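You operate a simulated robot arm through the tools that you are given. There is no shell and no other tool.

The job below is to be done with a simulated two-armed robot. You get a single attempt, and the scene is never put back.

Task
On the top of the side table, fold the striped cloth in half, so that its two long edges meet.

It is judged by the outcome, as a careful person would: the job done as asked, and still so three seconds after it is handed in. It fails if anything else is knocked over, pushed out of place, dropped, spilled or broken. Flat cloth is picked up by pressing the open fingertips on it (5 to 10 N) and closing them slowly along it; thin cloth reads only 2 to 8 mm in the jaws.

Robot
Two 7-joint arms with two-finger parallel grippers on one trunk, on a base that moves. Base frame: it is fixed to the floor where the robot stands at the start and does not move with it; the origin is under the middle of the robot, x ahead of it, y to its left, z up. Lengths are in mm, angles in degrees, forces in N, time in s.
The left shoulder is at the start at [85, 182, 1015], the right one opposite. With the tool pointing down near the work surface each hand reaches from about 300 to 760 mm from the robot's upright axis, wherever it stands, measured 20 degrees to its own side. Places, roughly: striped cloth [-1250, -1250, 750]; top of the side table [-1100, -1400, 800]. Payload 3.91 kg a hand.
The tool frame of a hand sits at the grasp point between the pads (the TCP): z along the fingers, y along the line on which they close. The tips reach 30 mm beyond it. The gripper opens to 110 mm. The fingers are 20 mm wide and 10 mm thick; the gripper's body (48 by 112 mm) begins 55 mm behind the TCP.
Orientation is that of the tool frame in the base frame, as a unit quaternion [x, y, z, w]. With the fingers straight down and closing along the base's y, the tool's x points along the base's -x, its y along +y and its z along -z.

Tools
- The arms move only by the tool drive_tool. It takes "left_motion", "right_motion" or both (then of equal length, played together; a hand with none holds still); each is a list of rows, each a list of 3 entries, a list of its own where there are three numbers: the shift along the tool's x, y, z in units of 100 mm (1.0 is 100 mm), then the turn, a rotation vector about the tool's x, y, z in units of 120 degrees (1.0 is 120 degrees), then the opening in per cent of the stroke, from 0 (shut) to 100 (fully open). In form: [[[dx, dy, dz], [wx, wy, wz], gripper], ...]. A call has 1 to 20 rows; each row is the pose to reach, as a shift and turn from the pose commanded when the call began, along the tool's axes at that moment. A call with a number of a shift or a turn outside -1 to 1 is refused whole. A row lasts 0.2 s, in which the tool goes at most 50 mm and 8.6 degrees; a call with a longer step from one row to the next is refused whole, and so is a gripper value outside its range. A pose out of reach is approached as far as the arm can. The call stops where the force on the tool passes 40 N (or 10 N more than at its start, if that is more) or the arm is blocked; 0.2 s more then pass. The fingers move at their own pace (about 72 mm/s each) and stop on an object; they squeeze with about 42 N. The grip force told is the motor's: it shows also when the fingers shut on nothing. Time passes only in rows, and 0.2 s behind the last, so rows that repeat a pose let the fingers close. It gives the time, the measured TCP pose, the force on the tool (base axes), the opening and the grip force at its end, in the units of the frame above (readings bear some noise), with the torque about the TCP (base axes, N m) and any sound that the robot's microphone picked up.
- Cameras (640 x 400 px; columns grow to the right, rows downward): "scene" is now at [253.5, 7.4, 1183.9]; the picture's right is [-0.07, -1.00, 0.00], its down [-0.65, 0.05, -0.75] and it looks along [0.75, -0.06, -0.66] (base axes); focal length 276 px, centre (320, 200). "left" rides on the left gripper at [72, -17, -103] in its tool frame; the picture's right is [0.23, 0.97, 0.00], its down [-0.76, 0.18, -0.62] and it looks along [-0.61, 0.14, 0.78] (tool axes); focal length 222 px, centre (320, 200). "right" rides on the right gripper at [72, 17, -103] in its tool frame; the picture's right is [-0.23, 0.97, 0.00], its down [-0.76, -0.18, -0.62] and it looks along [-0.61, -0.14, 0.78] (tool axes); focal length 222 px, centre (320, 200). There is no depth. A picture from a camera that has moved, and an enlarged one, comes with that camera's place and axes in the base frame and with its lens. The place of the scene camera against the robot may be out by one fixed shift of up to 25 mm in any direction.
- camera(camera): a new picture of that camera. It takes no simulated time.
- raise_lower(by): moves the trunk up (or, below 0, down) by that many mm; the arms and the scene camera ride with it, the base frame stays. It gives what a move gives, with no picture.
- drive_base(legs): drives the robot by 1 to 6 legs, each [ahead, left, turn to the left] in mm, mm and degrees, along the robot's own axes; the way and the turn of a leg run together, so that a leg with both is an arc; at most 1500 mm and 180 degrees a leg. The arms and the cameras ride along, it lands a little off, and it stops where it bumps. It gives what a move gives.
- aim_head(pan, tilt): turns the head with the scene camera to pan (to the left, within 80 degrees either way) and tilt (down, from -29 to 69), counted from straight ahead of the robot (the tilt from the chest, where the trunk bows). It gives what a move gives.
- close_up(camera, box): a new picture of the part [left, top, right, bottom] of that camera's present view, enlarged. It takes no simulated time.
- hand_in(): hands the job in; it is judged then, once.

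Nothing tells you exact positions but the pictures and the camera data. Unless the task says otherwise, let go and move clear before handing in.

The tools are called by a JSON object that holds its "op" and its "data". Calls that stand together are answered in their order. drive_tool: Moves the arms, as the interface text tells. Its arguments: {"type":"object","properties":{"left_motion":{"type":"array","items":{"type":"array"}},"right_motion":{"type":"array","items":{"type":"array"}}},"required":[]} The other tools are called the same way: raise_lower (by) moves the trunk up or down; drive_base (legs) drives the base; aim_head (pan, tilt) turns the head that bears the scene camera; camera (camera) takes a picture; close_up (camera, box) takes an enlarged picture of a part of a camera's view; hand_in () hands the job in.

At the start:

```text
time_s: 0.0
left_tool_pos: [560.9, 207.3, 896.7]
left_ee_rot: [0.0, 1.0, 0.0, 0.001]
left_ft_force: [0.4, 1.1, 0.8]
left_ft_torque: [0.01, -0.02, -0.04]
left_width: 110.1
left_grasp_force: 0.0
right_tool_pos: [553.4, -204.3, 940.7]
right_ee_rot: [0.0, 1.0, 0.001, 0.001]
right_ft_force: [0.6, 0.6, -0.4]
right_ft_torque: [-0.02, 0.01, -0.02]
right_width: 109.9
right_grasp_force: 0.1
trunk travel left (down, up): [-275.0, 239.0]
robot x, y, heading: [0.6, -1.8, 0.0]
head pan, tilt (commanded): [-4.2, 41.1]
```

scene: 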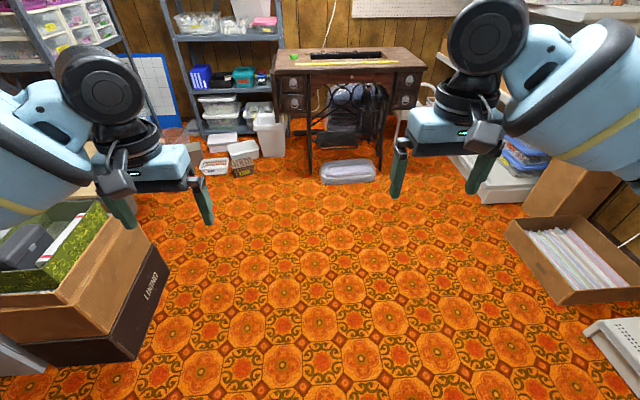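
right: 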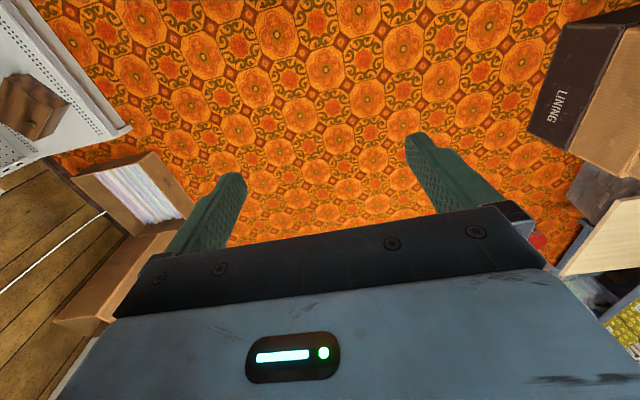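
left: 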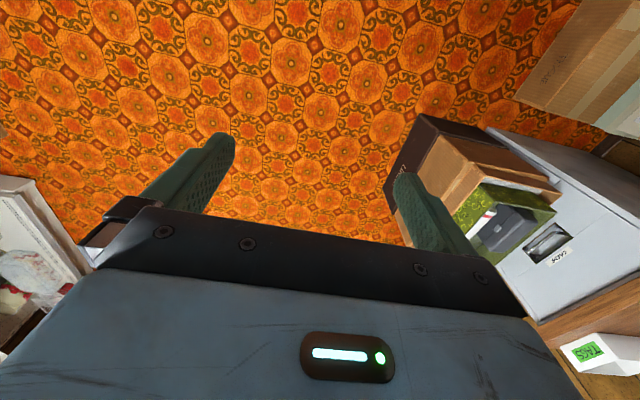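

I see the room ahead with boxes on both sides; the side table with the striped cloth should be behind me to the right, around [-1100, -1400]. First I look towards that side with the head.

{"op": "aim_head", "data": {"pan": -80, "tilt": 35}}

{"op": "camera", "data": {"camera": "scene"}}

```text
time_s: 1.5
left_tool_pos: [561.2, 208.2, 895.6]
left_ee_rot: [0.0, 1.0, 0.0, 0.0]
left_ft_force: [-0.1, 0.0, 0.2]
left_ft_torque: [-0.01, -0.01, -0.02]
left_width: 110.2
left_grasp_force: 0.1
right_tool_pos: [552.4, -205.5, 941.5]
right_ee_rot: [0.0, 1.0, -0.001, 0.001]
right_ft_force: [0.4, 0.0, 0.8]
right_ft_torque: [0.03, 0.03, 0.04]
right_width: 110.2
right_grasp_force: 0.0
trunk travel left (down, up): [-275.0, 239.0]
robot x, y, heading: [-1.3, -3.2, 0.0]
head pan, tilt (commanded): [-80.0, 35.0]
```

```text
taken
camera scene: at [184.9, -73.1, 1193.0], right [-0.98, -0.17, 0.0], down [-0.1, 0.56, -0.82], along [0.14, -0.81, -0.57], focal length 276 px, centre (320, 200)
```

scene: 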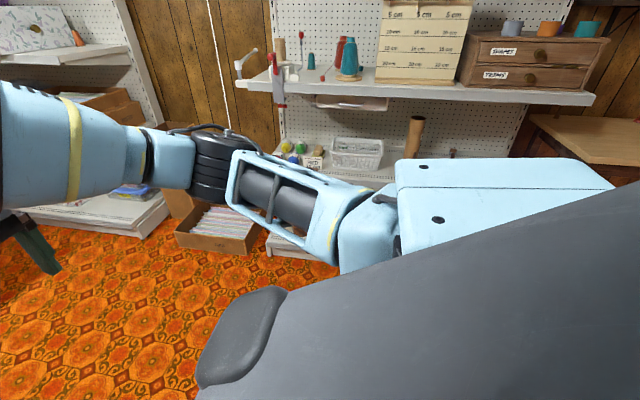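

The shelves on the right stand more than a metre away, and the table top seems to be at the right of this view. I turn in place to the right and look again.

{"op": "drive_base", "data": {"legs": [[0, 0, -70]]}}

{"op": "aim_head", "data": {"pan": -60, "tilt": 30}}

{"op": "camera", "data": {"camera": "scene"}}

```text
time_s: 4.9
left_tool_pos: [385.1, -457.4, 895.5]
left_ee_rot: [0.576, 0.818, 0.0, 0.0]
left_ft_force: [-0.2, 1.2, 0.9]
left_ft_torque: [-0.02, -0.02, 0.0]
left_width: 110.4
left_grasp_force: 0.2
right_tool_pos: [-6.2, -590.4, 940.4]
right_ee_rot: [0.575, 0.818, 0.0, 0.0]
right_ft_force: [0.2, -0.5, -0.1]
right_ft_torque: [-0.02, 0.02, 0.04]
right_width: 110.0
right_grasp_force: 0.1
trunk travel left (down, up): [-275.0, 239.0]
robot x, y, heading: [3.0, -1.3, -70.2]
head pan, tilt (commanded): [-80.0, 35.0]
```

```text
time_s: 5.8
left_tool_pos: [385.6, -457.1, 896.2]
left_ee_rot: [0.575, 0.818, 0.0, -0.001]
left_ft_force: [0.4, 0.4, 0.0]
left_ft_torque: [-0.01, 0.01, 0.01]
left_width: 110.2
left_grasp_force: 0.0
right_tool_pos: [-6.2, -589.7, 941.2]
right_ee_rot: [0.575, 0.818, -0.001, 0.0]
right_ft_force: [-0.2, 0.8, -0.3]
right_ft_torque: [-0.03, 0.01, -0.04]
right_width: 110.1
right_grasp_force: 0.0
trunk travel left (down, up): [-275.0, 239.0]
robot x, y, heading: [-3.3, -2.7, -70.1]
head pan, tilt (commanded): [-60.0, 30.0]
```

```text
taken
camera scene: at [10.6, -198.3, 1200.8], right [-0.76, 0.65, 0.0], down [0.32, 0.38, -0.87], along [-0.56, -0.66, -0.5], focal length 276 px, centre (320, 200)
```

scene: 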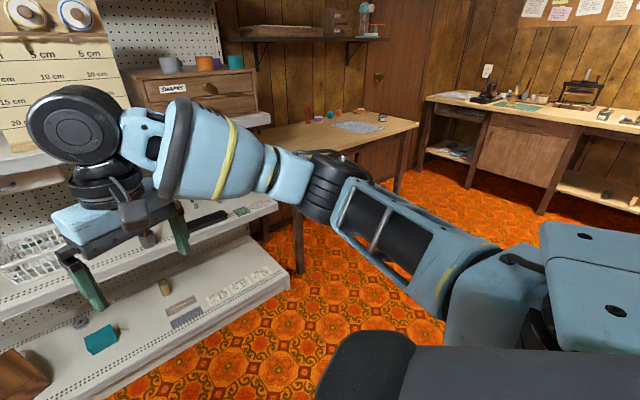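

The side table stands by the corner, and the patterned greyish piece at about (358,127) looks like the striped cloth near [-1240, -1310]. I take a close-up.

{"op": "close_up", "data": {"camera": "scene", "box": [240, 80, 440, 205]}}

```text
3.20 times, centred on (340, 142) of scene
camera zoom: at [10.6, -198.3, 1200.8], right [-0.76, 0.65, 0.0], down [0.32, 0.38, -0.87], along [-0.56, -0.66, -0.5], focal length 883 px, centre (256, 384)
```

zoom: 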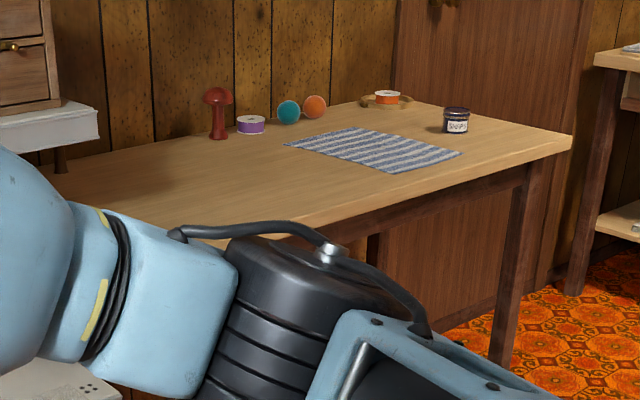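

The cloth lies at roughly x -1345..-1145, y -1465..-1200 with its long edges running along y, away from the table's front edge (y about -1115). I raise the trunk for clearance, turn further right and look again from straight on.

{"op": "raise_lower", "data": {"by": 150}}

{"op": "drive_base", "data": {"legs": [[0, 0, -55]]}}

{"op": "aim_head", "data": {"pan": 0, "tilt": 35}}

{"op": "camera", "data": {"camera": "scene"}}

```text
time_s: 7.5
left_tool_pos: [386.2, -457.1, 1044.8]
left_ee_rot: [0.575, 0.818, 0.0, 0.0]
left_ft_force: [0.8, 0.6, -0.1]
left_ft_torque: [0.01, -0.02, -0.02]
left_width: 110.0
left_grasp_force: 0.1
right_tool_pos: [-5.1, -590.2, 1090.8]
right_ee_rot: [0.575, 0.818, 0.0, 0.001]
right_ft_force: [0.2, -0.4, -0.3]
right_ft_torque: [0.01, -0.01, -0.03]
right_width: 110.0
right_grasp_force: 0.2
trunk travel left (down, up): [-425.0, 89.0]
robot x, y, heading: [0.5, 0.6, -70.3]
head pan, tilt (commanded): [-60.0, 30.0]
```

```text
time_s: 10.4
left_tool_pos: [-155.7, -578.7, 1047.4]
left_ee_rot: [0.889, 0.459, 0.0, 0.001]
left_ft_force: [-0.6, 0.8, 0.6]
left_ft_torque: [0.01, -0.02, -0.02]
left_width: 110.0
left_grasp_force: 0.1
right_tool_pos: [-486.7, -333.9, 1091.3]
right_ee_rot: [0.889, 0.459, -0.001, 0.001]
right_ft_force: [0.5, -0.5, -0.8]
right_ft_torque: [0.0, 0.01, -0.01]
right_width: 109.9
right_grasp_force: 0.1
trunk travel left (down, up): [-425.0, 89.0]
robot x, y, heading: [0.9, -1.0, -125.6]
head pan, tilt (commanded): [-60.0, 30.0]
```

```text
time_s: 11.7
left_tool_pos: [-154.6, -577.6, 1047.8]
left_ee_rot: [0.888, 0.459, 0.0, -0.001]
left_ft_force: [-0.1, -0.6, -0.2]
left_ft_torque: [0.0, -0.04, 0.02]
left_width: 110.0
left_grasp_force: 0.1
right_tool_pos: [-487.5, -332.7, 1091.2]
right_ee_rot: [0.888, 0.459, 0.0, 0.001]
right_ft_force: [0.2, -0.2, 0.1]
right_ft_torque: [0.01, 0.01, 0.02]
right_width: 110.1
right_grasp_force: 0.1
trunk travel left (down, up): [-425.0, 89.0]
robot x, y, heading: [0.8, 0.8, -125.4]
head pan, tilt (commanded): [0.0, 35.0]
```

```text
taken
camera scene: at [-92.1, -140.8, 1352.3], right [-0.81, 0.58, 0.0], down [0.33, 0.47, -0.82], along [-0.47, -0.67, -0.57], focal length 276 px, centre (320, 200)
```

scene: 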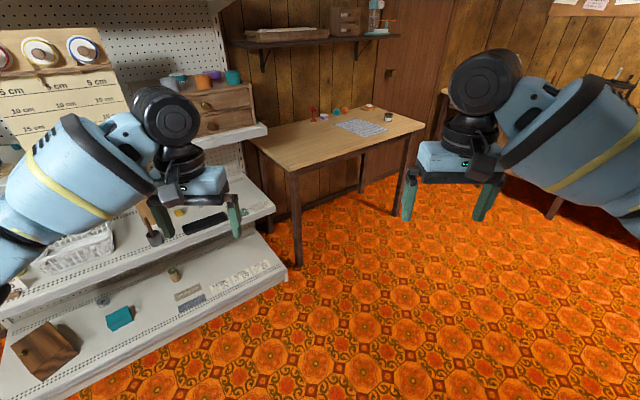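

The table top runs about x -615 to -1600 with its front edge near y -1100, and the floor between is clear. I drive toward a spot in front of the table with hands held high.

{"op": "drive_base", "data": {"legs": [[1000, -350, 0]]}}

{"op": "aim_head", "data": {"pan": 5, "tilt": 50}}

{"op": "camera", "data": {"camera": "scene"}}

```text
time_s: 17.1
left_tool_pos: [-1029.8, -1185.2, 1046.6]
left_ee_rot: [0.891, 0.455, 0.0, 0.0]
left_ft_force: [-1.0, 0.3, -0.2]
left_ft_torque: [-0.01, -0.02, 0.02]
left_width: 110.0
left_grasp_force: 0.1
right_tool_pos: [-1359.6, -936.4, 1091.5]
right_ee_rot: [0.891, 0.455, 0.0, 0.001]
right_ft_force: [0.6, -0.2, -0.2]
right_ft_torque: [0.02, 0.04, -0.01]
right_width: 110.1
right_grasp_force: 0.1
trunk travel left (down, up): [-425.0, 89.0]
robot x, y, heading: [-868.7, -607.3, -126.1]
head pan, tilt (commanded): [0.0, 35.0]
```

```text
time_s: 17.9
left_tool_pos: [-1031.0, -1184.9, 1046.3]
left_ee_rot: [0.891, 0.454, 0.0, 0.0]
left_ft_force: [0.1, -0.1, -1.0]
left_ft_torque: [-0.01, 0.03, -0.02]
left_width: 110.1
left_grasp_force: 0.1
right_tool_pos: [-1360.2, -936.2, 1090.5]
right_ee_rot: [0.891, 0.455, -0.001, 0.0]
right_ft_force: [-0.1, 0.0, -0.1]
right_ft_torque: [-0.01, -0.02, -0.04]
right_width: 109.7
right_grasp_force: 0.0
trunk travel left (down, up): [-425.0, 89.0]
robot x, y, heading: [-869.0, -609.6, -126.0]
head pan, tilt (commanded): [5.0, 50.0]
```

```text
taken
camera scene: at [-951.1, -743.2, 1330.6], right [-0.86, 0.51, 0.0], down [0.39, 0.66, -0.64], along [-0.33, -0.55, -0.77], focal length 276 px, centre (320, 200)
```

scene: 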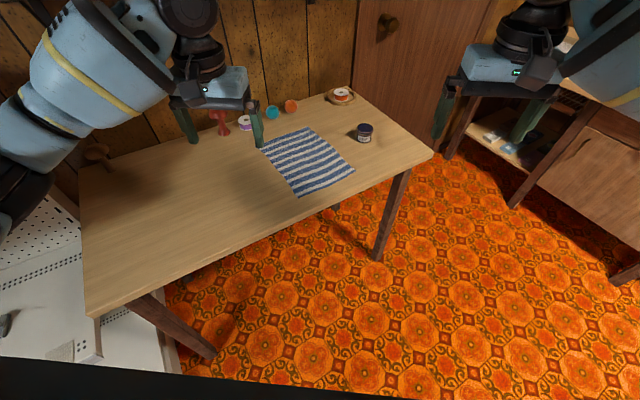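

The cloth is in clear view: corners at about [-1152,-1202], [-1355,-1212], [-1325,-1463], [-1152,-1446], with front table edge at y about -1129. I look down to see how much room the base has.

{"op": "aim_head", "data": {"pan": 20, "tilt": 69}}

{"op": "camera", "data": {"camera": "scene"}}

{"op": "camera", "data": {"camera": "left"}}

{"op": "camera", "data": {"camera": "right"}}

```text
time_s: 18.7
left_tool_pos: [-1030.4, -1185.9, 1045.9]
left_ee_rot: [0.891, 0.454, 0.0, -0.001]
left_ft_force: [-0.1, -0.3, 0.5]
left_ft_torque: [-0.02, 0.03, 0.01]
left_width: 110.2
left_grasp_force: 0.0
right_tool_pos: [-1359.2, -936.7, 1090.1]
right_ee_rot: [0.891, 0.455, -0.002, 0.001]
right_ft_force: [0.7, -0.3, 0.5]
right_ft_torque: [-0.04, -0.01, -0.03]
right_width: 110.1
right_grasp_force: 0.1
trunk travel left (down, up): [-425.0, 89.0]
robot x, y, heading: [-868.5, -607.9, -125.8]
head pan, tilt (commanded): [20.0, 68.8]
```

```text
taken
camera scene: at [-926.9, -731.0, 1308.6], right [-0.96, 0.27, 0.0], down [0.26, 0.9, -0.36], along [-0.1, -0.35, -0.93], focal length 276 px, centre (320, 200)
```

scene: 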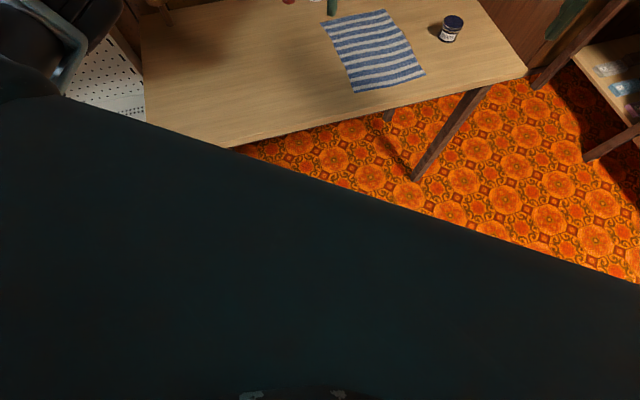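

```text
taken
camera left: at [-1001.9, -1114.9, 1149.1], right [0.92, -0.39, 0.0], down [-0.3, -0.72, 0.62], along [-0.24, -0.57, -0.78], focal length 222 px, centre (320, 200)
```

left: 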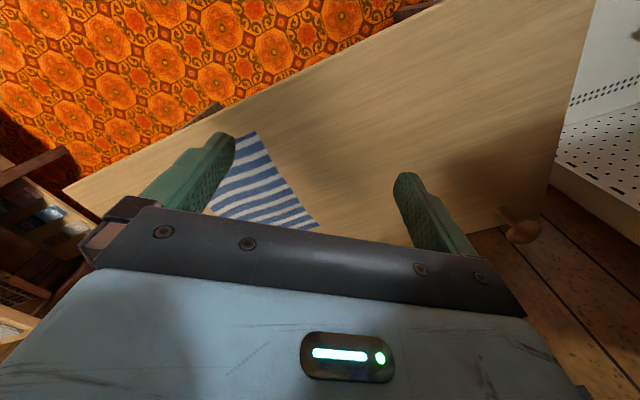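

```text
taken
camera right: at [-1303.2, -887.5, 1195.6], right [0.66, -0.75, 0.0], down [-0.59, -0.51, 0.62], along [-0.47, -0.41, -0.78], focal length 222 px, centre (320, 200)
```

right: 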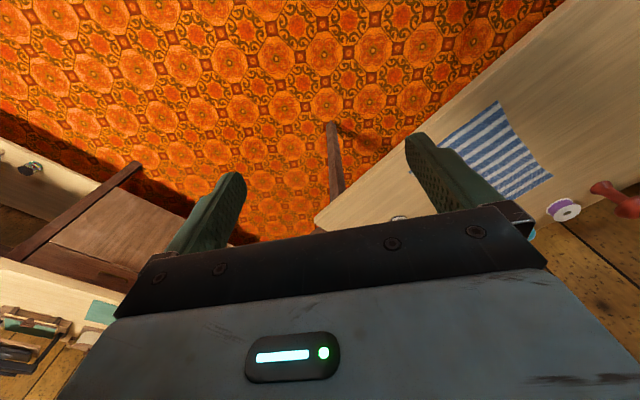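

I have a clear idea of the layout; the table is about 520 mm from my axis. I move nearer in stages, to about (-1150,-700), and turn to heading -112 so both hands can reach the cloth's +x long edge.

{"op": "drive_base", "data": {"legs": [[240, -174, 0], [0, 0, 14]]}}

{"op": "aim_head", "data": {"pan": 0, "tilt": 60}}

{"op": "camera", "data": {"camera": "scene"}}

```text
time_s: 21.7
left_tool_pos: [-1162.2, -1302.5, 1047.6]
left_ee_rot: [0.827, 0.562, 0.0, 0.0]
left_ft_force: [-1.2, 0.4, 0.2]
left_ft_torque: [0.0, -0.01, 0.0]
left_width: 110.1
left_grasp_force: 0.0
right_tool_pos: [-1545.4, -1142.5, 1090.5]
right_ee_rot: [0.827, 0.562, -0.001, 0.001]
right_ft_force: [-0.8, 0.4, 0.3]
right_ft_torque: [0.03, -0.02, -0.03]
right_width: 110.0
right_grasp_force: 0.2
trunk travel left (down, up): [-425.0, 89.0]
robot x, y, heading: [-1149.0, -704.4, -111.5]
head pan, tilt (commanded): [20.0, 68.8]
```

```text
time_s: 22.6
left_tool_pos: [-1162.7, -1303.3, 1047.0]
left_ee_rot: [0.827, 0.563, 0.001, 0.001]
left_ft_force: [0.4, -0.2, 0.2]
left_ft_torque: [-0.03, -0.02, 0.01]
left_width: 109.9
left_grasp_force: 0.0
right_tool_pos: [-1543.9, -1141.3, 1090.7]
right_ee_rot: [0.827, 0.563, 0.0, 0.0]
right_ft_force: [0.0, -0.3, 0.6]
right_ft_torque: [-0.01, 0.01, -0.03]
right_width: 109.9
right_grasp_force: 0.1
trunk travel left (down, up): [-425.0, 89.0]
robot x, y, heading: [-1149.5, -704.5, -111.4]
head pan, tilt (commanded): [0.0, 60.0]
```

```text
taken
camera scene: at [-1194.0, -846.3, 1317.9], right [-0.93, 0.37, 0.0], down [0.32, 0.81, -0.5], along [-0.18, -0.46, -0.87], focal length 276 px, centre (320, 200)
```

scene: 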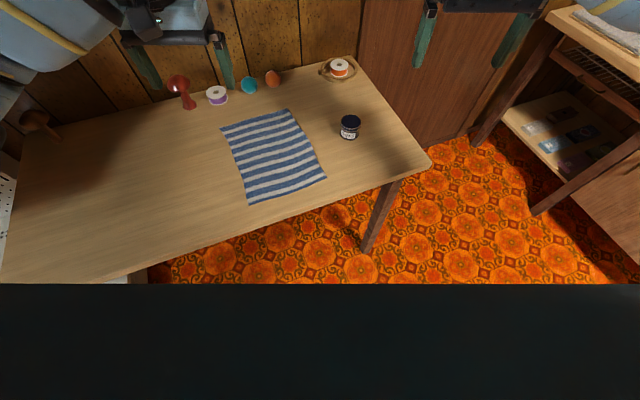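

I now see the whole cloth from above. I take an enlarged picture to fix its corners.

{"op": "close_up", "data": {"camera": "scene", "box": [190, 60, 382, 220]}}

```text
2.50 times, centred on (286, 140) of scene
camera zoom: at [-1194.0, -846.3, 1317.9], right [-0.93, 0.37, 0.0], down [0.32, 0.81, -0.5], along [-0.18, -0.46, -0.87], focal length 690 px, centre (405, 350)
```

zoom: 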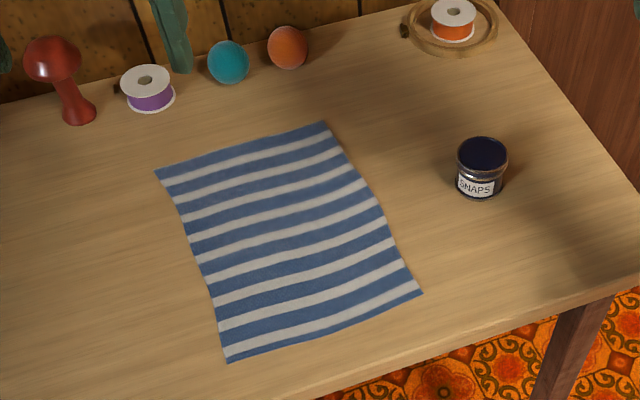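

The cloth is about 200 x 268 mm, long edges nearly along y (turned about 3.5 deg). A wall shelf hangs above the table, so before going closer I check its place against my hands.

{"op": "aim_head", "data": {"pan": 10, "tilt": 10}}

{"op": "camera", "data": {"camera": "scene"}}

```text
time_s: 23.7
left_tool_pos: [-1163.8, -1302.5, 1046.0]
left_ee_rot: [0.827, 0.562, 0.0, 0.001]
left_ft_force: [0.2, -0.8, -0.6]
left_ft_torque: [-0.01, 0.03, 0.0]
left_width: 109.9
left_grasp_force: 0.0
right_tool_pos: [-1544.1, -1141.7, 1091.1]
right_ee_rot: [0.827, 0.562, -0.001, 0.001]
right_ft_force: [-0.3, 0.8, 0.1]
right_ft_torque: [0.01, 0.0, 0.0]
right_width: 109.8
right_grasp_force: 0.0
trunk travel left (down, up): [-425.0, 89.0]
robot x, y, heading: [-1146.1, -704.2, -111.6]
head pan, tilt (commanded): [10.0, 10.0]
```

```text
taken
camera scene: at [-1188.3, -875.4, 1392.3], right [-0.98, 0.2, 0.0], down [0.04, 0.17, -0.98], along [-0.2, -0.96, -0.17], focal length 276 px, centre (320, 200)
```

scene: 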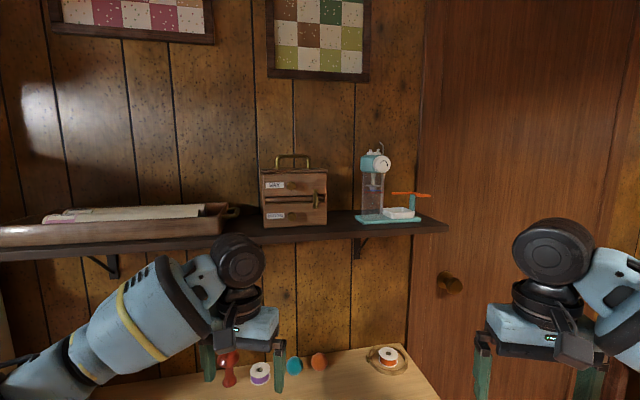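

The shelf underside is near z 1210, well above where the wrists will be once lowered. I lower the trunk back by 150, then roll forward about 65 mm.

{"op": "raise_lower", "data": {"by": -150}}

{"op": "drive_base", "data": {"legs": [[62, 24, 0]]}}

{"op": "aim_head", "data": {"pan": 0, "tilt": 58}}

{"op": "camera", "data": {"camera": "scene"}}

{"op": "camera", "data": {"camera": "left"}}

```text
time_s: 25.5
left_tool_pos: [-1162.6, -1303.0, 898.2]
left_ee_rot: [0.827, 0.562, 0.0, 0.0]
left_ft_force: [-0.2, 0.3, -0.2]
left_ft_torque: [0.0, -0.02, -0.03]
left_width: 110.2
left_grasp_force: 0.0
right_tool_pos: [-1543.4, -1142.7, 941.4]
right_ee_rot: [0.827, 0.563, -0.001, 0.001]
right_ft_force: [1.1, 0.0, -0.2]
right_ft_torque: [0.02, -0.01, 0.0]
right_width: 110.3
right_grasp_force: 0.0
trunk travel left (down, up): [-275.0, 239.0]
robot x, y, heading: [-1149.6, -703.9, -111.5]
head pan, tilt (commanded): [10.0, 10.0]
```

```text
time_s: 26.5
left_tool_pos: [-1163.5, -1368.0, 896.3]
left_ee_rot: [0.827, 0.562, 0.0, -0.001]
left_ft_force: [0.0, 0.4, -0.1]
left_ft_torque: [-0.01, 0.0, -0.01]
left_width: 110.1
left_grasp_force: 0.0
right_tool_pos: [-1544.8, -1208.7, 941.2]
right_ee_rot: [0.827, 0.562, 0.0, 0.0]
right_ft_force: [0.7, -0.2, 0.2]
right_ft_torque: [0.06, -0.03, 0.02]
right_width: 110.2
right_grasp_force: 0.0
trunk travel left (down, up): [-275.0, 239.0]
robot x, y, heading: [-1151.0, -768.5, -111.6]
head pan, tilt (commanded): [10.0, 10.0]
```

```text
time_s: 27.6
left_tool_pos: [-1163.8, -1367.4, 897.0]
left_ee_rot: [0.828, 0.561, 0.0, 0.0]
left_ft_force: [-0.3, -0.5, 0.1]
left_ft_torque: [0.01, 0.0, -0.02]
left_width: 110.1
left_grasp_force: 0.0
right_tool_pos: [-1544.4, -1208.3, 940.4]
right_ee_rot: [0.827, 0.562, -0.001, 0.001]
right_ft_force: [0.1, -0.4, -0.1]
right_ft_torque: [0.03, 0.02, 0.01]
right_width: 110.0
right_grasp_force: 0.0
trunk travel left (down, up): [-275.0, 239.0]
robot x, y, heading: [-1151.4, -772.6, -111.6]
head pan, tilt (commanded): [0.0, 58.0]
```

```text
taken
camera scene: at [-1213.8, -960.8, 1161.1], right [-0.93, 0.37, 0.0], down [0.31, 0.79, -0.53], along [-0.2, -0.49, -0.85], focal length 276 px, centre (320, 200)
```

scene: 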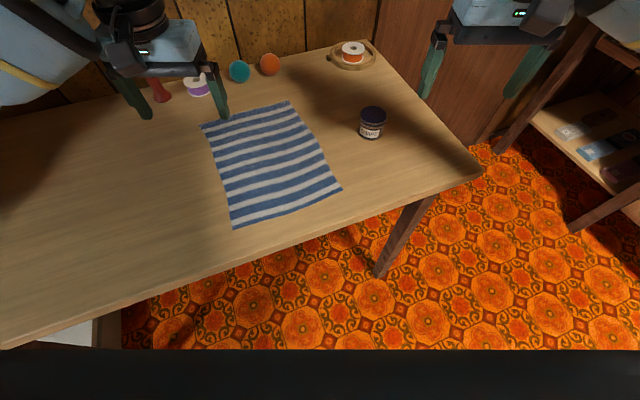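

```text
taken
camera left: at [-1152.9, -1292.0, 999.1], right [0.99, -0.15, 0.0], down [-0.12, -0.77, 0.62], along [-0.09, -0.62, -0.78], focal length 222 px, centre (320, 200)
```

left: 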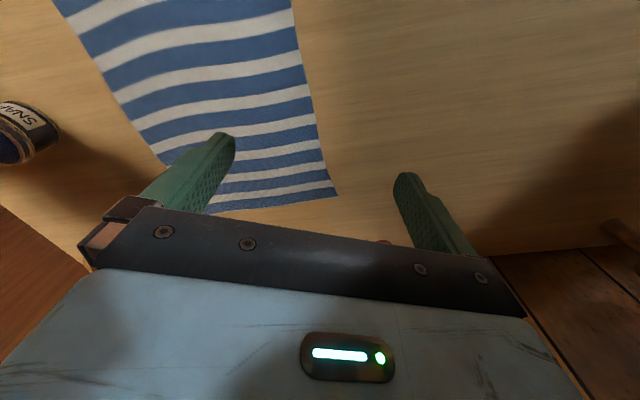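

The wrist camera and the scene camera disagree by about 2 cm, so I need the table's true height. I move the left hand, closed, over bare table beside the cloth at about [-1060,-1330] and lower it part way.

{"op": "drive_tool", "data": {"left_motion": [[[0.24, 0.28, 0], [0, 0, 0], 0], [[0.49, 0.55, 0], [0, 0, 0], 0], [[0.73, 0.83, 0], [0, 0, 0], 0], [[0.73, 0.83, 0.3], [0, 0, 0], 0], [[0.73, 0.83, 0.55], [0, 0, 0], 0], [[0.73, 0.83, 0.7], [0, 0, 0], 0], [[0.73, 0.83, 0.8], [0, 0, 0], 0], [[0.73, 0.83, 0.8], [0, 0, 0], 0]]}}

{"op": "camera", "data": {"camera": "scene"}}

{"op": "camera", "data": {"camera": "left"}}

```text
time_s: 29.4
left_tool_pos: [-1060.5, -1331.5, 816.4]
left_ee_rot: [0.827, 0.562, 0.001, 0.001]
left_ft_force: [-0.5, -1.4, 0.1]
left_ft_torque: [0.0, 0.04, 0.0]
left_width: 0.0
left_grasp_force: 37.6
right_tool_pos: [-1544.0, -1208.3, 941.7]
right_ee_rot: [0.827, 0.562, -0.001, 0.0]
right_ft_force: [0.5, -0.2, -0.2]
right_ft_torque: [-0.01, 0.02, 0.02]
right_width: 110.0
right_grasp_force: 0.0
trunk travel left (down, up): [-275.0, 239.0]
robot x, y, heading: [-1152.1, -766.1, -111.4]
head pan, tilt (commanded): [0.0, 58.0]
```

```text
taken
camera scene: at [-1213.9, -960.7, 1161.1], right [-0.93, 0.37, 0.0], down [0.31, 0.79, -0.53], along [-0.2, -0.49, -0.85], focal length 276 px, centre (320, 200)
```

scene: 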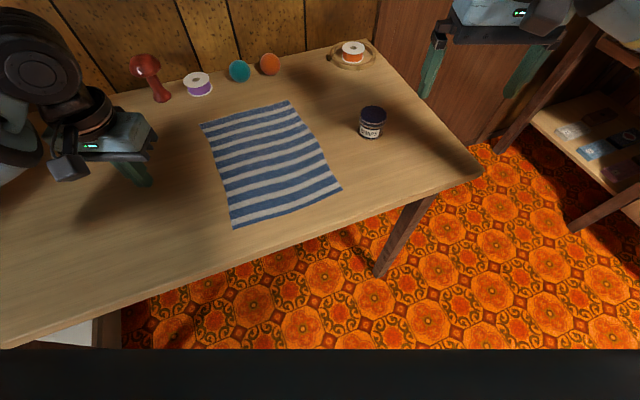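

```text
taken
camera left: at [-1049.4, -1255.6, 919.2], right [0.99, -0.15, 0.0], down [-0.12, -0.77, 0.62], along [-0.09, -0.62, -0.78], focal length 222 px, centre (320, 200)
```

left: 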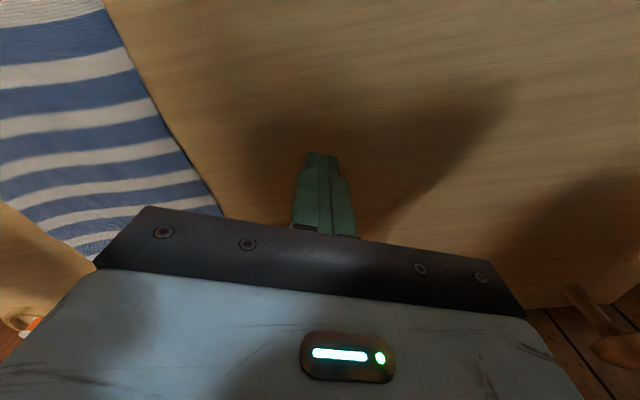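

The left fingers are shut and clear of the cloth. I lower them gently to touch the bare table and learn its height.

{"op": "drive_tool", "data": {"left_motion": [[[0, 0, 0.08], [0, 0, 0], 0], [[0, 0, 0.16], [0, 0, 0], 0], [[0, 0, 0.24], [0, 0, 0], 0], [[0, 0, 0.28], [0, 0, 0], 0], [[0, 0, 0.3], [0, 0, 0], 0]]}}

```text
time_s: 30.6
left_tool_pos: [-1060.2, -1329.8, 788.0]
left_ee_rot: [0.827, 0.562, 0.0, 0.0]
left_ft_force: [-0.2, 0.0, -0.6]
left_ft_torque: [0.0, 0.01, -0.02]
left_width: 0.0
left_grasp_force: 37.8
right_tool_pos: [-1543.6, -1208.3, 940.7]
right_ee_rot: [0.827, 0.562, 0.0, 0.001]
right_ft_force: [0.0, -0.1, -0.3]
right_ft_torque: [0.02, -0.02, 0.0]
right_width: 110.0
right_grasp_force: 0.1
trunk travel left (down, up): [-275.0, 239.0]
robot x, y, heading: [-1148.9, -766.4, -111.5]
head pan, tilt (commanded): [0.0, 58.0]
```

{"op": "drive_tool", "data": {"left_motion": [[[0, 0, 0.02], [0, 0, 0], 0], [[0, 0, 0.04], [0, 0, 0], 0], [[0, 0, 0.06], [0, 0, 0], 0], [[0, 0, 0.06], [0, 0, 0], 0]]}}

```text
time_s: 31.6
left_tool_pos: [-1059.7, -1330.0, 780.5]
left_ee_rot: [0.827, 0.562, 0.0, 0.0]
left_ft_force: [0.8, 0.0, 0.0]
left_ft_torque: [0.02, 0.03, -0.03]
left_width: 0.0
left_grasp_force: 38.0
right_tool_pos: [-1544.3, -1207.5, 941.8]
right_ee_rot: [0.827, 0.562, 0.0, 0.001]
right_ft_force: [0.7, 0.1, 0.0]
right_ft_torque: [0.02, 0.0, 0.0]
right_width: 110.0
right_grasp_force: 0.0
trunk travel left (down, up): [-275.0, 239.0]
robot x, y, heading: [-1150.0, -771.4, -111.7]
head pan, tilt (commanded): [0.0, 58.0]
```

No contact yet with the tips at about 750. I keep going down in small steps.

{"op": "drive_tool", "data": {"left_motion": [[[0, 0, 0.02], [0, 0, 0], 0], [[0, 0, 0.04], [0, 0, 0], 0], [[0, 0, 0.05], [0, 0, 0], 0], [[0, 0, 0.05], [0, 0, 0], 0]]}}

```text
time_s: 32.6
left_tool_pos: [-1059.5, -1329.9, 781.4]
left_ee_rot: [0.827, 0.562, -0.003, 0.002]
left_ft_force: [6.5, -1.1, 39.1]
left_ft_torque: [0.29, -0.32, -0.39]
left_width: 0.0
left_grasp_force: 37.7
right_tool_pos: [-1543.4, -1205.0, 943.7]
right_ee_rot: [0.827, 0.562, -0.001, 0.001]
right_ft_force: [0.2, 0.2, -0.3]
right_ft_torque: [-0.03, -0.01, 0.01]
right_width: 109.9
right_grasp_force: 0.0
trunk travel left (down, up): [-275.0, 239.0]
robot x, y, heading: [-1151.7, -767.6, -111.6]
head pan, tilt (commanded): [0.0, 58.0]
```

The table top is at z about 750 (contact at TCP 780, roughly 9 N per mm of push). I now lift the left hand and bring both hands toward the cloth, turning them about 25 degrees so they close across the +x long edge.

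{"op": "drive_tool", "data": {"left_motion": [[[0, 0, -0.4], [0, 0, 0], 0], [[0, 0, -0.75], [0, 0, 0], 0], [[-0.3, -0.12, -0.75], [0, 0, -0.069], 20], [[-0.6, -0.24, -0.75], [0, 0, -0.138], 24], [[-0.8, -0.31, -0.75], [0, 0, -0.2075], 24], [[-0.8, -0.31, -0.75], [0, 0, -0.2075], 24]], "right_motion": [[[0, 0.3, 0], [0, 0, 0], 24], [[0.1, 0.6, 0], [0, 0, 0], 24], [[0.2, 0.9, 0], [0, 0, -0.069], 24], [[0.22, 0.95, 0], [0, 0, -0.138], 24], [[0.22, 0.95, 0], [0, 0, -0.2075], 24], [[0.22, 0.95, 0], [0, 0, -0.2075], 24]]}}

{"op": "camera", "data": {"camera": "scene"}}

{"op": "camera", "data": {"camera": "left"}}

{"op": "camera", "data": {"camera": "right"}}

```text
time_s: 34.0
left_tool_pos: [-1118.1, -1392.1, 851.4]
left_ee_rot: [0.686, 0.727, 0.0, 0.0]
left_ft_force: [-0.6, -0.6, 1.0]
left_ft_torque: [0.02, -0.02, 0.02]
left_width: 26.4
left_grasp_force: 0.2
right_tool_pos: [-1446.6, -1222.3, 941.9]
right_ee_rot: [0.685, 0.728, -0.001, 0.0]
right_ft_force: [0.4, -0.2, 0.1]
right_ft_torque: [0.0, 0.02, 0.0]
right_width: 26.3
right_grasp_force: 0.2
trunk travel left (down, up): [-275.0, 239.0]
robot x, y, heading: [-1151.4, -765.5, -111.3]
head pan, tilt (commanded): [0.0, 58.0]
```

```text
taken
camera scene: at [-1213.7, -960.6, 1161.1], right [-0.93, 0.37, 0.0], down [0.31, 0.79, -0.53], along [-0.2, -0.49, -0.85], focal length 276 px, centre (320, 200)
```

scene: 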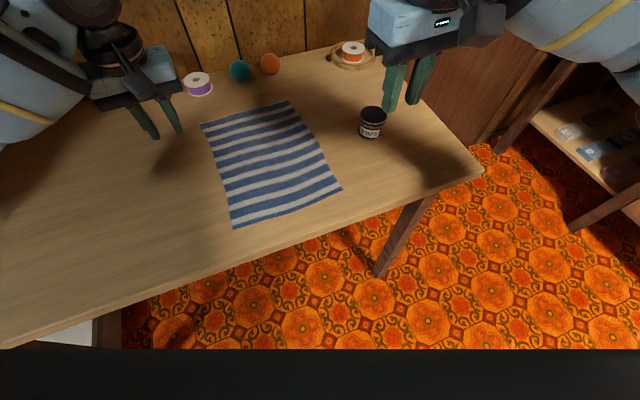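

```text
taken
camera left: at [-1139.3, -1319.4, 954.3], right [0.96, 0.28, 0.0], down [0.22, -0.75, 0.62], along [0.18, -0.6, -0.78], focal length 222 px, centre (320, 200)
```

left: 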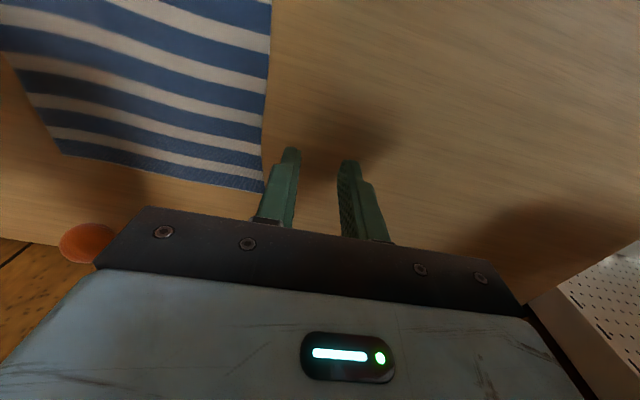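

```text
taken
camera right: at [-1433.2, -1148.7, 1046.0], right [0.99, -0.17, 0.0], down [-0.13, -0.77, 0.62], along [-0.11, -0.62, -0.78], focal length 222 px, centre (320, 200)
```

right: 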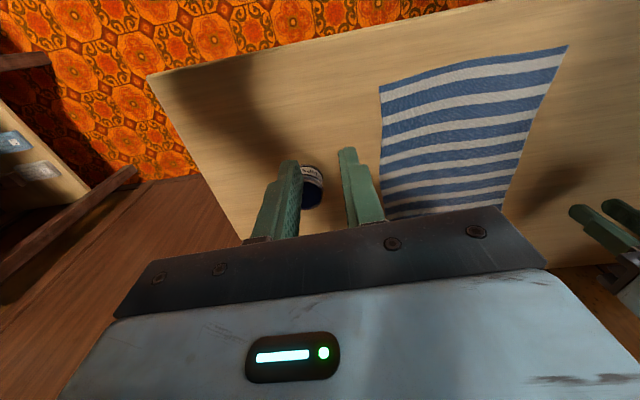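

Hand cameras agree: cloth corners near [-1171,-1214], [-1372,-1222], [-1360,-1492], [-1159,-1483], so 200 x 270 mm, turned about 2.5 degrees. I bring the left hand over the far corner of the +x edge and the right hand toward the near corner, staying high.

{"op": "drive_tool", "data": {"left_motion": [[[-0.21, -0.22, 0], [0, 0, 0], 24], [[-0.42, -0.44, 0], [0, 0, 0], 24], [[-0.63, -0.66, 0], [0, 0, 0], 24], [[-0.63, -0.66, 0], [0, 0, 0], 24]], "right_motion": [[[-0.05, 0.32, 0], [0, 0, 0], 24], [[-0.1, 0.64, 0], [0, 0, 0], 24], [[-0.15, 0.95, 0], [0, 0, 0], 24], [[-0.15, 0.95, 0], [0, 0, 0], 24]]}}

{"op": "camera", "data": {"camera": "scene"}}

```text
time_s: 35.0
left_tool_pos: [-1182.5, -1458.8, 851.4]
left_ee_rot: [0.687, 0.726, 0.0, 0.0]
left_ft_force: [-0.9, -0.2, 0.8]
left_ft_torque: [0.01, 0.03, -0.01]
left_width: 26.2
left_grasp_force: 0.1
right_tool_pos: [-1351.5, -1231.7, 941.4]
right_ee_rot: [0.686, 0.727, -0.002, 0.0]
right_ft_force: [-0.7, -0.4, 0.6]
right_ft_torque: [-0.02, 0.0, -0.01]
right_width: 26.3
right_grasp_force: 0.0
trunk travel left (down, up): [-275.0, 239.0]
robot x, y, heading: [-1150.3, -772.3, -111.8]
head pan, tilt (commanded): [0.0, 58.0]
```

```text
taken
camera scene: at [-1213.9, -960.5, 1161.1], right [-0.93, 0.37, 0.0], down [0.31, 0.79, -0.53], along [-0.2, -0.49, -0.85], focal length 276 px, centre (320, 200)
```

scene: 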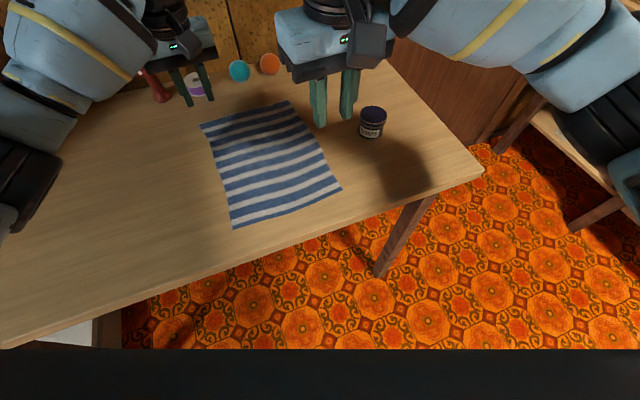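

The arms come in from the outside and stay apart. Before gripping, I try the folding motion empty and high up, with a 30-degree tilt, to see that both hands can reach the end poses.

{"op": "drive_tool", "data": {"left_motion": [[[0, -0.2, -0.1], [0, 0, 0], 24], [[0, -0.4, -0.2], [-0.06, 0, 0], 24], [[0, -0.6, -0.3], [-0.12, 0, 0], 24], [[0, -0.8, -0.3], [-0.18, 0, 0], 24], [[0, -1.0, -0.3], [-0.25, 0, 0], 24], [[0, -1.0, -0.3], [-0.25, 0, 0], 24]], "right_motion": [[[0, 0, 0.1], [0, 0, 0], 24], [[0, 0, 0.2], [-0.06, 0, 0], 24], [[0, 0, 0.3], [-0.12, 0, 0], 24], [[0, 0, 0.4], [-0.18, 0, 0], 24], [[0, 0, 0.4], [-0.25, 0, 0], 24], [[0, 0, 0.4], [-0.25, 0, 0], 24]]}}

{"op": "camera", "data": {"camera": "scene"}}

```text
time_s: 36.4
left_tool_pos: [-1248.4, -1434.1, 900.0]
left_ee_rot: [0.652, 0.713, 0.192, 0.173]
left_ft_force: [0.0, 1.1, 0.1]
left_ft_torque: [-0.02, 0.01, 0.0]
left_width: 26.6
left_grasp_force: 0.1
left hand out of reach, approached as far as the arm can: row 4, 5, 6
right_tool_pos: [-1353.2, -1232.0, 903.3]
right_ee_rot: [0.663, 0.703, 0.188, 0.178]
right_ft_force: [-0.1, -0.3, 0.1]
right_ft_torque: [-0.01, 0.0, 0.0]
right_width: 26.5
right_grasp_force: 0.1
trunk travel left (down, up): [-275.0, 239.0]
robot x, y, heading: [-1150.9, -769.2, -111.7]
head pan, tilt (commanded): [0.0, 58.0]
```

```text
taken
camera scene: at [-1214.1, -959.5, 1161.3], right [-0.93, 0.37, 0.0], down [0.31, 0.79, -0.53], along [-0.2, -0.49, -0.85], focal length 276 px, centre (320, 200)
```

scene: 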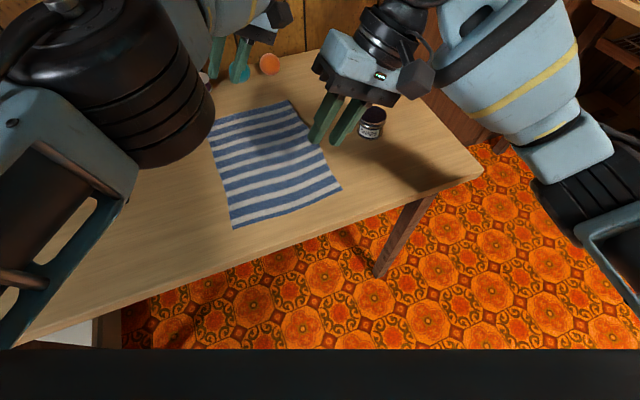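

The left arm cannot tilt that way so far out, though the right can. I test the opposite choice (folding from the -x edge to the +x edge) by leaning both hands the other way, still empty and high.

{"op": "drive_tool", "data": {"left_motion": [[[0, 0.11, 0.06], [0.0625, 0, 0], 24], [[0, 0.22, 0.12], [0.125, 0, 0], 24], [[0, 0.33, 0.19], [0.1875, 0, 0], 24], [[0, 0.44, 0.25], [0.25, 0, 0], 24], [[0, 0.55, 0.31], [0.3125, 0, 0], 24], [[0, 0.66, 0.37], [0.375, 0, 0], 24], [[0, 0.77, 0.44], [0.4375, 0, 0], 24], [[0, 0.87, 0.5], [0.5, 0, 0], 24], [[0, 0.87, 0.5], [0.5, 0, 0], 24]], "right_motion": [[[0, 0.11, 0.06], [0.0625, 0, 0], 24], [[0, 0.22, 0.12], [0.125, 0, 0], 24], [[0, 0.33, 0.19], [0.1875, 0, 0], 24], [[0, 0.44, 0.25], [0.25, 0, 0], 24], [[0, 0.55, 0.31], [0.3125, 0, 0], 24], [[0, 0.66, 0.37], [0.375, 0, 0], 24], [[0, 0.77, 0.44], [0.4375, 0, 0], 24], [[0, 0.87, 0.5], [0.5, 0, 0], 24], [[0, 0.87, 0.5], [0.5, 0, 0], 24]]}}

{"op": "camera", "data": {"camera": "scene"}}

```text
time_s: 38.4
left_tool_pos: [-1165.3, -1416.8, 902.8]
left_ee_rot: [0.663, 0.702, -0.189, -0.179]
left_ft_force: [-0.5, -0.4, 0.0]
left_ft_torque: [-0.05, -0.02, 0.04]
left_width: 26.3
left_grasp_force: 0.0
left hand out of reach, approached as far as the arm can: row 1, 2, 3
right_tool_pos: [-1255.0, -1226.3, 900.4]
right_ee_rot: [0.665, 0.7, -0.188, -0.178]
right_ft_force: [-0.6, 0.0, -0.2]
right_ft_torque: [-0.01, 0.0, 0.01]
right_width: 26.1
right_grasp_force: 0.0
trunk travel left (down, up): [-275.0, 239.0]
robot x, y, heading: [-1148.0, -769.6, -111.7]
head pan, tilt (commanded): [0.0, 58.0]
```

```text
taken
camera scene: at [-1214.5, -960.5, 1161.1], right [-0.93, 0.37, 0.0], down [0.31, 0.79, -0.53], along [-0.2, -0.49, -0.85], focal length 276 px, centre (320, 200)
```

scene: 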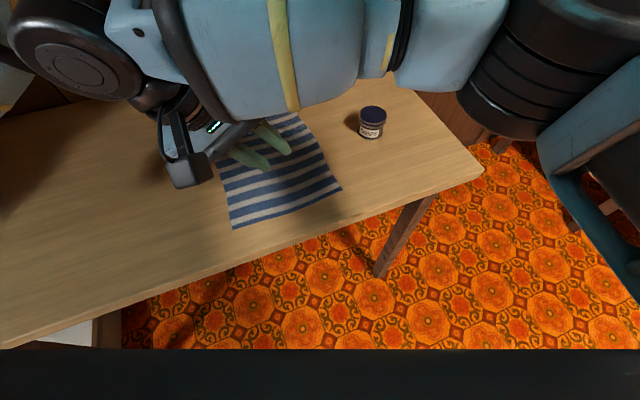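

Both hands can lean toward +x, so I'll fold from the -x edge over to the +x edge. I set both hands upright again and move the right hand back toward -x, then shift the base about 50 mm to the right.

{"op": "drive_tool", "data": {"left_motion": [[[0, 0, 0], [-0.0625, 0, 0], 24], [[0, 0, 0], [-0.125, 0, 0], 24], [[0, 0, 0], [-0.1875, 0, 0], 24], [[0, 0, 0], [-0.25, 0, 0], 24], [[0, 0, 0], [-0.25, 0, 0], 24]], "right_motion": [[[0, -0.2, 0.11], [-0.0625, 0, 0], 24], [[0, -0.4, 0.22], [-0.125, 0, 0], 24], [[0, -0.6, 0.33], [-0.1875, 0, 0], 24], [[0, -0.78, 0.45], [-0.25, 0, 0], 24], [[0, -0.78, 0.45], [-0.25, 0, 0], 24]]}}

{"op": "drive_base", "data": {"legs": [[28, -45, 0]]}}

{"op": "camera", "data": {"camera": "scene"}}

{"op": "camera", "data": {"camera": "left"}}

{"op": "camera", "data": {"camera": "right"}}

```text
time_s: 39.6
left_tool_pos: [-1163.1, -1418.0, 904.6]
left_ee_rot: [0.687, 0.727, 0.0, 0.0]
left_ft_force: [-0.5, 0.3, -0.2]
left_ft_torque: [0.02, -0.01, 0.04]
left_width: 26.3
left_grasp_force: 0.0
right_tool_pos: [-1342.7, -1231.6, 902.3]
right_ee_rot: [0.686, 0.727, 0.0, 0.0]
right_ft_force: [0.1, -0.1, -0.3]
right_ft_torque: [0.02, 0.02, -0.02]
right_width: 26.4
right_grasp_force: 0.0
trunk travel left (down, up): [-275.0, 239.0]
robot x, y, heading: [-1150.1, -771.3, -111.3]
head pan, tilt (commanded): [0.0, 58.0]
```

```text
time_s: 40.7
left_tool_pos: [-1217.2, -1427.5, 903.6]
left_ee_rot: [0.686, 0.727, 0.0, -0.001]
left_ft_force: [-0.1, 0.8, -0.4]
left_ft_torque: [-0.02, 0.0, -0.02]
left_width: 26.6
left_grasp_force: 0.1
right_tool_pos: [-1396.3, -1239.3, 903.2]
right_ee_rot: [0.686, 0.727, 0.001, 0.0]
right_ft_force: [0.5, 0.2, 0.3]
right_ft_torque: [0.0, 0.0, 0.0]
right_width: 26.4
right_grasp_force: 0.0
trunk travel left (down, up): [-275.0, 239.0]
robot x, y, heading: [-1207.3, -776.6, -111.5]
head pan, tilt (commanded): [0.0, 58.0]
```

```text
taken
camera scene: at [-1266.8, -970.1, 1161.0], right [-0.93, 0.37, 0.0], down [0.31, 0.79, -0.53], along [-0.19, -0.49, -0.85], focal length 276 px, centre (320, 200)
```

scene: 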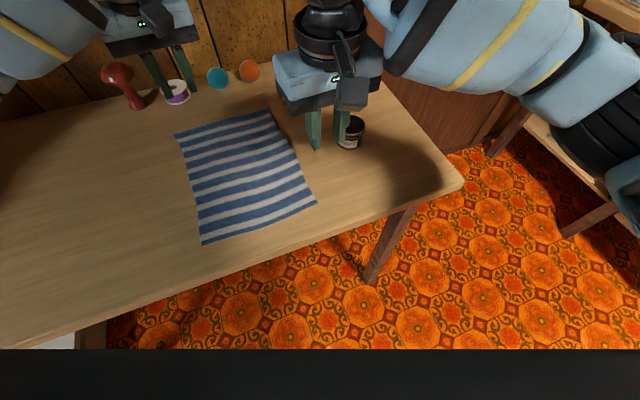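

```text
taken
camera left: at [-1239.0, -1354.3, 1006.1], right [0.96, 0.28, 0.0], down [0.22, -0.75, 0.62], along [0.18, -0.6, -0.78], focal length 222 px, centre (320, 200)
```

left: 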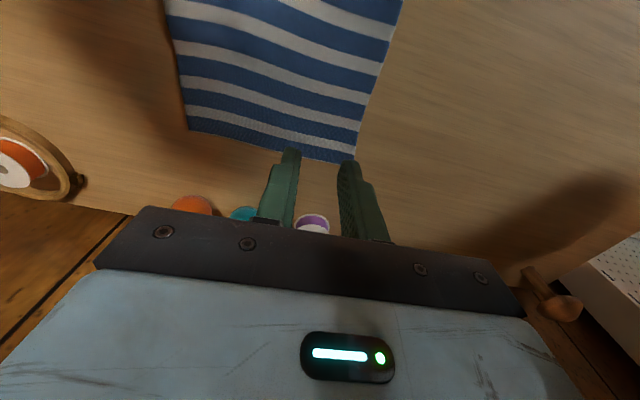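

```text
taken
camera right: at [-1383.0, -1166.2, 1007.0], right [0.99, -0.17, 0.0], down [-0.13, -0.77, 0.62], along [-0.11, -0.61, -0.78], focal length 222 px, centre (320, 200)
```

right: 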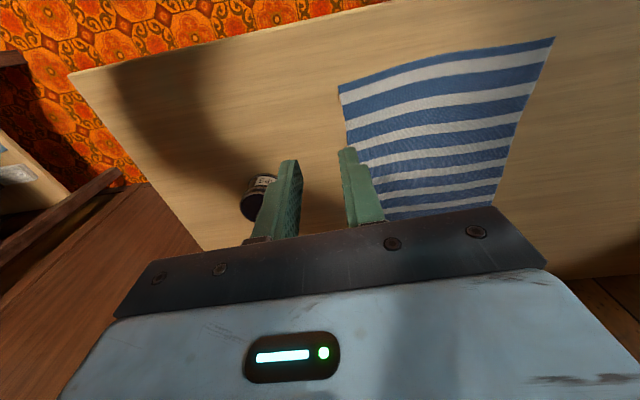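

The cloth's -x edge runs from about [-1372,-1223] to [-1360,-1493]. I now bring both hands over that edge, 25 mm in from each corner, with one finger just on the edge, and stay about 20-50 mm above the cloth.

{"op": "drive_tool", "data": {"left_motion": [[[-0.08, -0.32, 0], [0, 0, 0], 24], [[-0.16, -0.64, 0], [0, 0, 0], 24], [[-0.25, -0.96, 0], [0, 0, 0], 24], [[-0.25, -0.96, 0.2], [0, 0, 0], 24], [[-0.25, -0.96, 0.4], [0, 0, 0], 24], [[-0.25, -0.96, 0.4], [0, 0, 0], 24]], "right_motion": [[[-0.05, 0.2, 0], [0, 0, 0], 24], [[-0.1, 0.43, 0], [0, 0, 0], 24], [[-0.1, 0.43, 0.2], [0, 0, 0], 24], [[-0.1, 0.43, 0.4], [0, 0, 0], 24], [[-0.1, 0.43, 0.6], [0, 0, 0], 24], [[-0.1, 0.43, 0.6], [0, 0, 0], 24]]}}

```text
time_s: 42.1
left_tool_pos: [-1311.8, -1456.7, 864.8]
left_ee_rot: [0.686, 0.728, 0.0, 0.0]
left_ft_force: [0.2, 0.4, -0.5]
left_ft_torque: [0.01, 0.01, 0.02]
left_width: 26.4
left_grasp_force: 0.1
right_tool_pos: [-1352.8, -1248.8, 843.1]
right_ee_rot: [0.687, 0.727, -0.001, 0.001]
right_ft_force: [-0.2, -0.1, -0.3]
right_ft_torque: [0.0, 0.01, -0.02]
right_width: 26.4
right_grasp_force: 0.0
trunk travel left (down, up): [-275.0, 239.0]
robot x, y, heading: [-1205.8, -779.7, -111.3]
head pan, tilt (commanded): [0.0, 58.0]
```

Both hands are tracking well. I finish the left hand's approach and lower both to about 30 mm above touch height, then check the pictures.

{"op": "drive_tool", "data": {"left_motion": [[[-0.08, -0.32, 0], [0, 0, 0], 24], [[-0.08, -0.32, 0.2], [0, 0, 0], 24], [[-0.08, -0.32, 0.4], [0, 0, 0], 24], [[-0.08, -0.32, 0.55], [0, 0, 0], 24], [[-0.08, -0.32, 0.55], [0, 0, 0], 24]], "right_motion": [[[0, 0, 0], [0, 0, 0], 24], [[0, 0, 0.1], [0, 0, 0], 24], [[0, 0, 0.2], [0, 0, 0], 24], [[0, 0, 0.33], [0, 0, 0], 24], [[0, 0, 0.33], [0, 0, 0], 24]]}}

{"op": "camera", "data": {"camera": "scene"}}

{"op": "camera", "data": {"camera": "left"}}

{"op": "camera", "data": {"camera": "right"}}

```text
time_s: 43.3
left_tool_pos: [-1342.9, -1466.8, 808.9]
left_ee_rot: [0.687, 0.727, 0.0, 0.0]
left_ft_force: [-0.8, -0.1, 0.0]
left_ft_torque: [0.0, -0.03, 0.02]
left_width: 26.4
left_grasp_force: 0.1
right_tool_pos: [-1352.0, -1250.2, 808.7]
right_ee_rot: [0.687, 0.727, -0.001, 0.001]
right_ft_force: [0.4, 1.2, -0.7]
right_ft_torque: [-0.01, 0.03, 0.0]
right_width: 26.2
right_grasp_force: 0.0
trunk travel left (down, up): [-275.0, 239.0]
robot x, y, heading: [-1200.5, -777.7, -111.7]
head pan, tilt (commanded): [0.0, 58.0]
```

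```text
taken
camera scene: at [-1266.4, -969.9, 1161.1], right [-0.93, 0.37, 0.0], down [0.31, 0.79, -0.53], along [-0.2, -0.49, -0.85], focal length 276 px, centre (320, 200)
```

scene: 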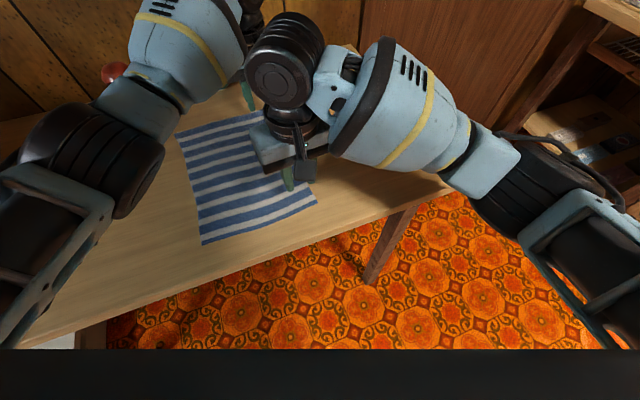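

```text
taken
camera left: at [-1364.1, -1394.1, 910.6], right [0.96, 0.28, 0.0], down [0.22, -0.75, 0.62], along [0.18, -0.6, -0.78], focal length 222 px, centre (320, 200)
```

left: 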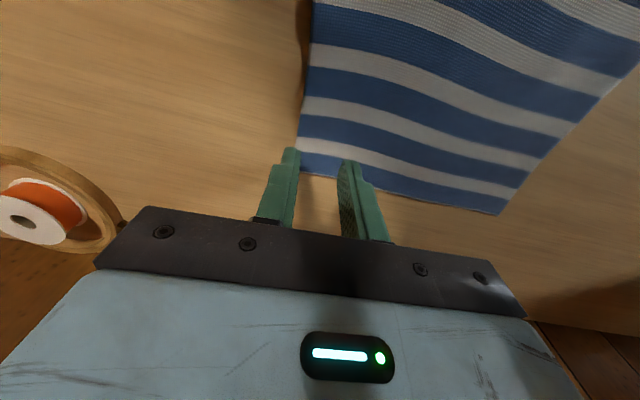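

```text
taken
camera right: at [-1339.2, -1174.8, 913.9], right [0.99, -0.17, 0.0], down [-0.13, -0.77, 0.62], along [-0.11, -0.61, -0.78], focal length 222 px, centre (320, 200)
```

right: 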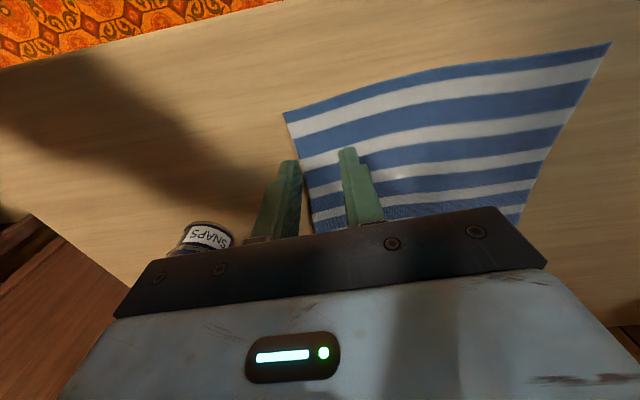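

Right finger sits half on the edge as wanted; the left needs about 5 mm more onto the cloth. I shift it and lower both hands to just above contact.

{"op": "drive_tool", "data": {"left_motion": [[[0, 0.05, 0], [0, 0, 0], 24], [[0, 0.05, 0.1], [0, 0, 0], 24], [[0, 0.05, 0.2], [0, 0, 0], 24], [[0, 0.05, 0.26], [0, 0, 0], 24], [[0, 0.05, 0.26], [0, 0, 0], 24]], "right_motion": [[[0, 0, 0], [0, 0, 0], 24], [[0, 0, 0.1], [0, 0, 0], 24], [[0, 0, 0.2], [0, 0, 0], 24], [[0, 0, 0.26], [0, 0, 0], 24], [[0, 0, 0.26], [0, 0, 0], 24]]}}

```text
time_s: 44.5
left_tool_pos: [-1337.2, -1467.9, 781.8]
left_ee_rot: [0.686, 0.727, 0.0, 0.001]
left_ft_force: [0.6, 0.3, -0.3]
left_ft_torque: [0.02, -0.02, -0.03]
left_width: 26.5
left_grasp_force: 0.0
right_tool_pos: [-1352.2, -1247.8, 781.8]
right_ee_rot: [0.687, 0.727, -0.001, -0.001]
right_ft_force: [0.7, 0.4, 0.4]
right_ft_torque: [-0.01, -0.02, -0.01]
right_width: 26.2
right_grasp_force: 0.2
trunk travel left (down, up): [-275.0, 239.0]
robot x, y, heading: [-1202.7, -775.8, -111.4]
head pan, tilt (commanded): [0.0, 58.0]
```

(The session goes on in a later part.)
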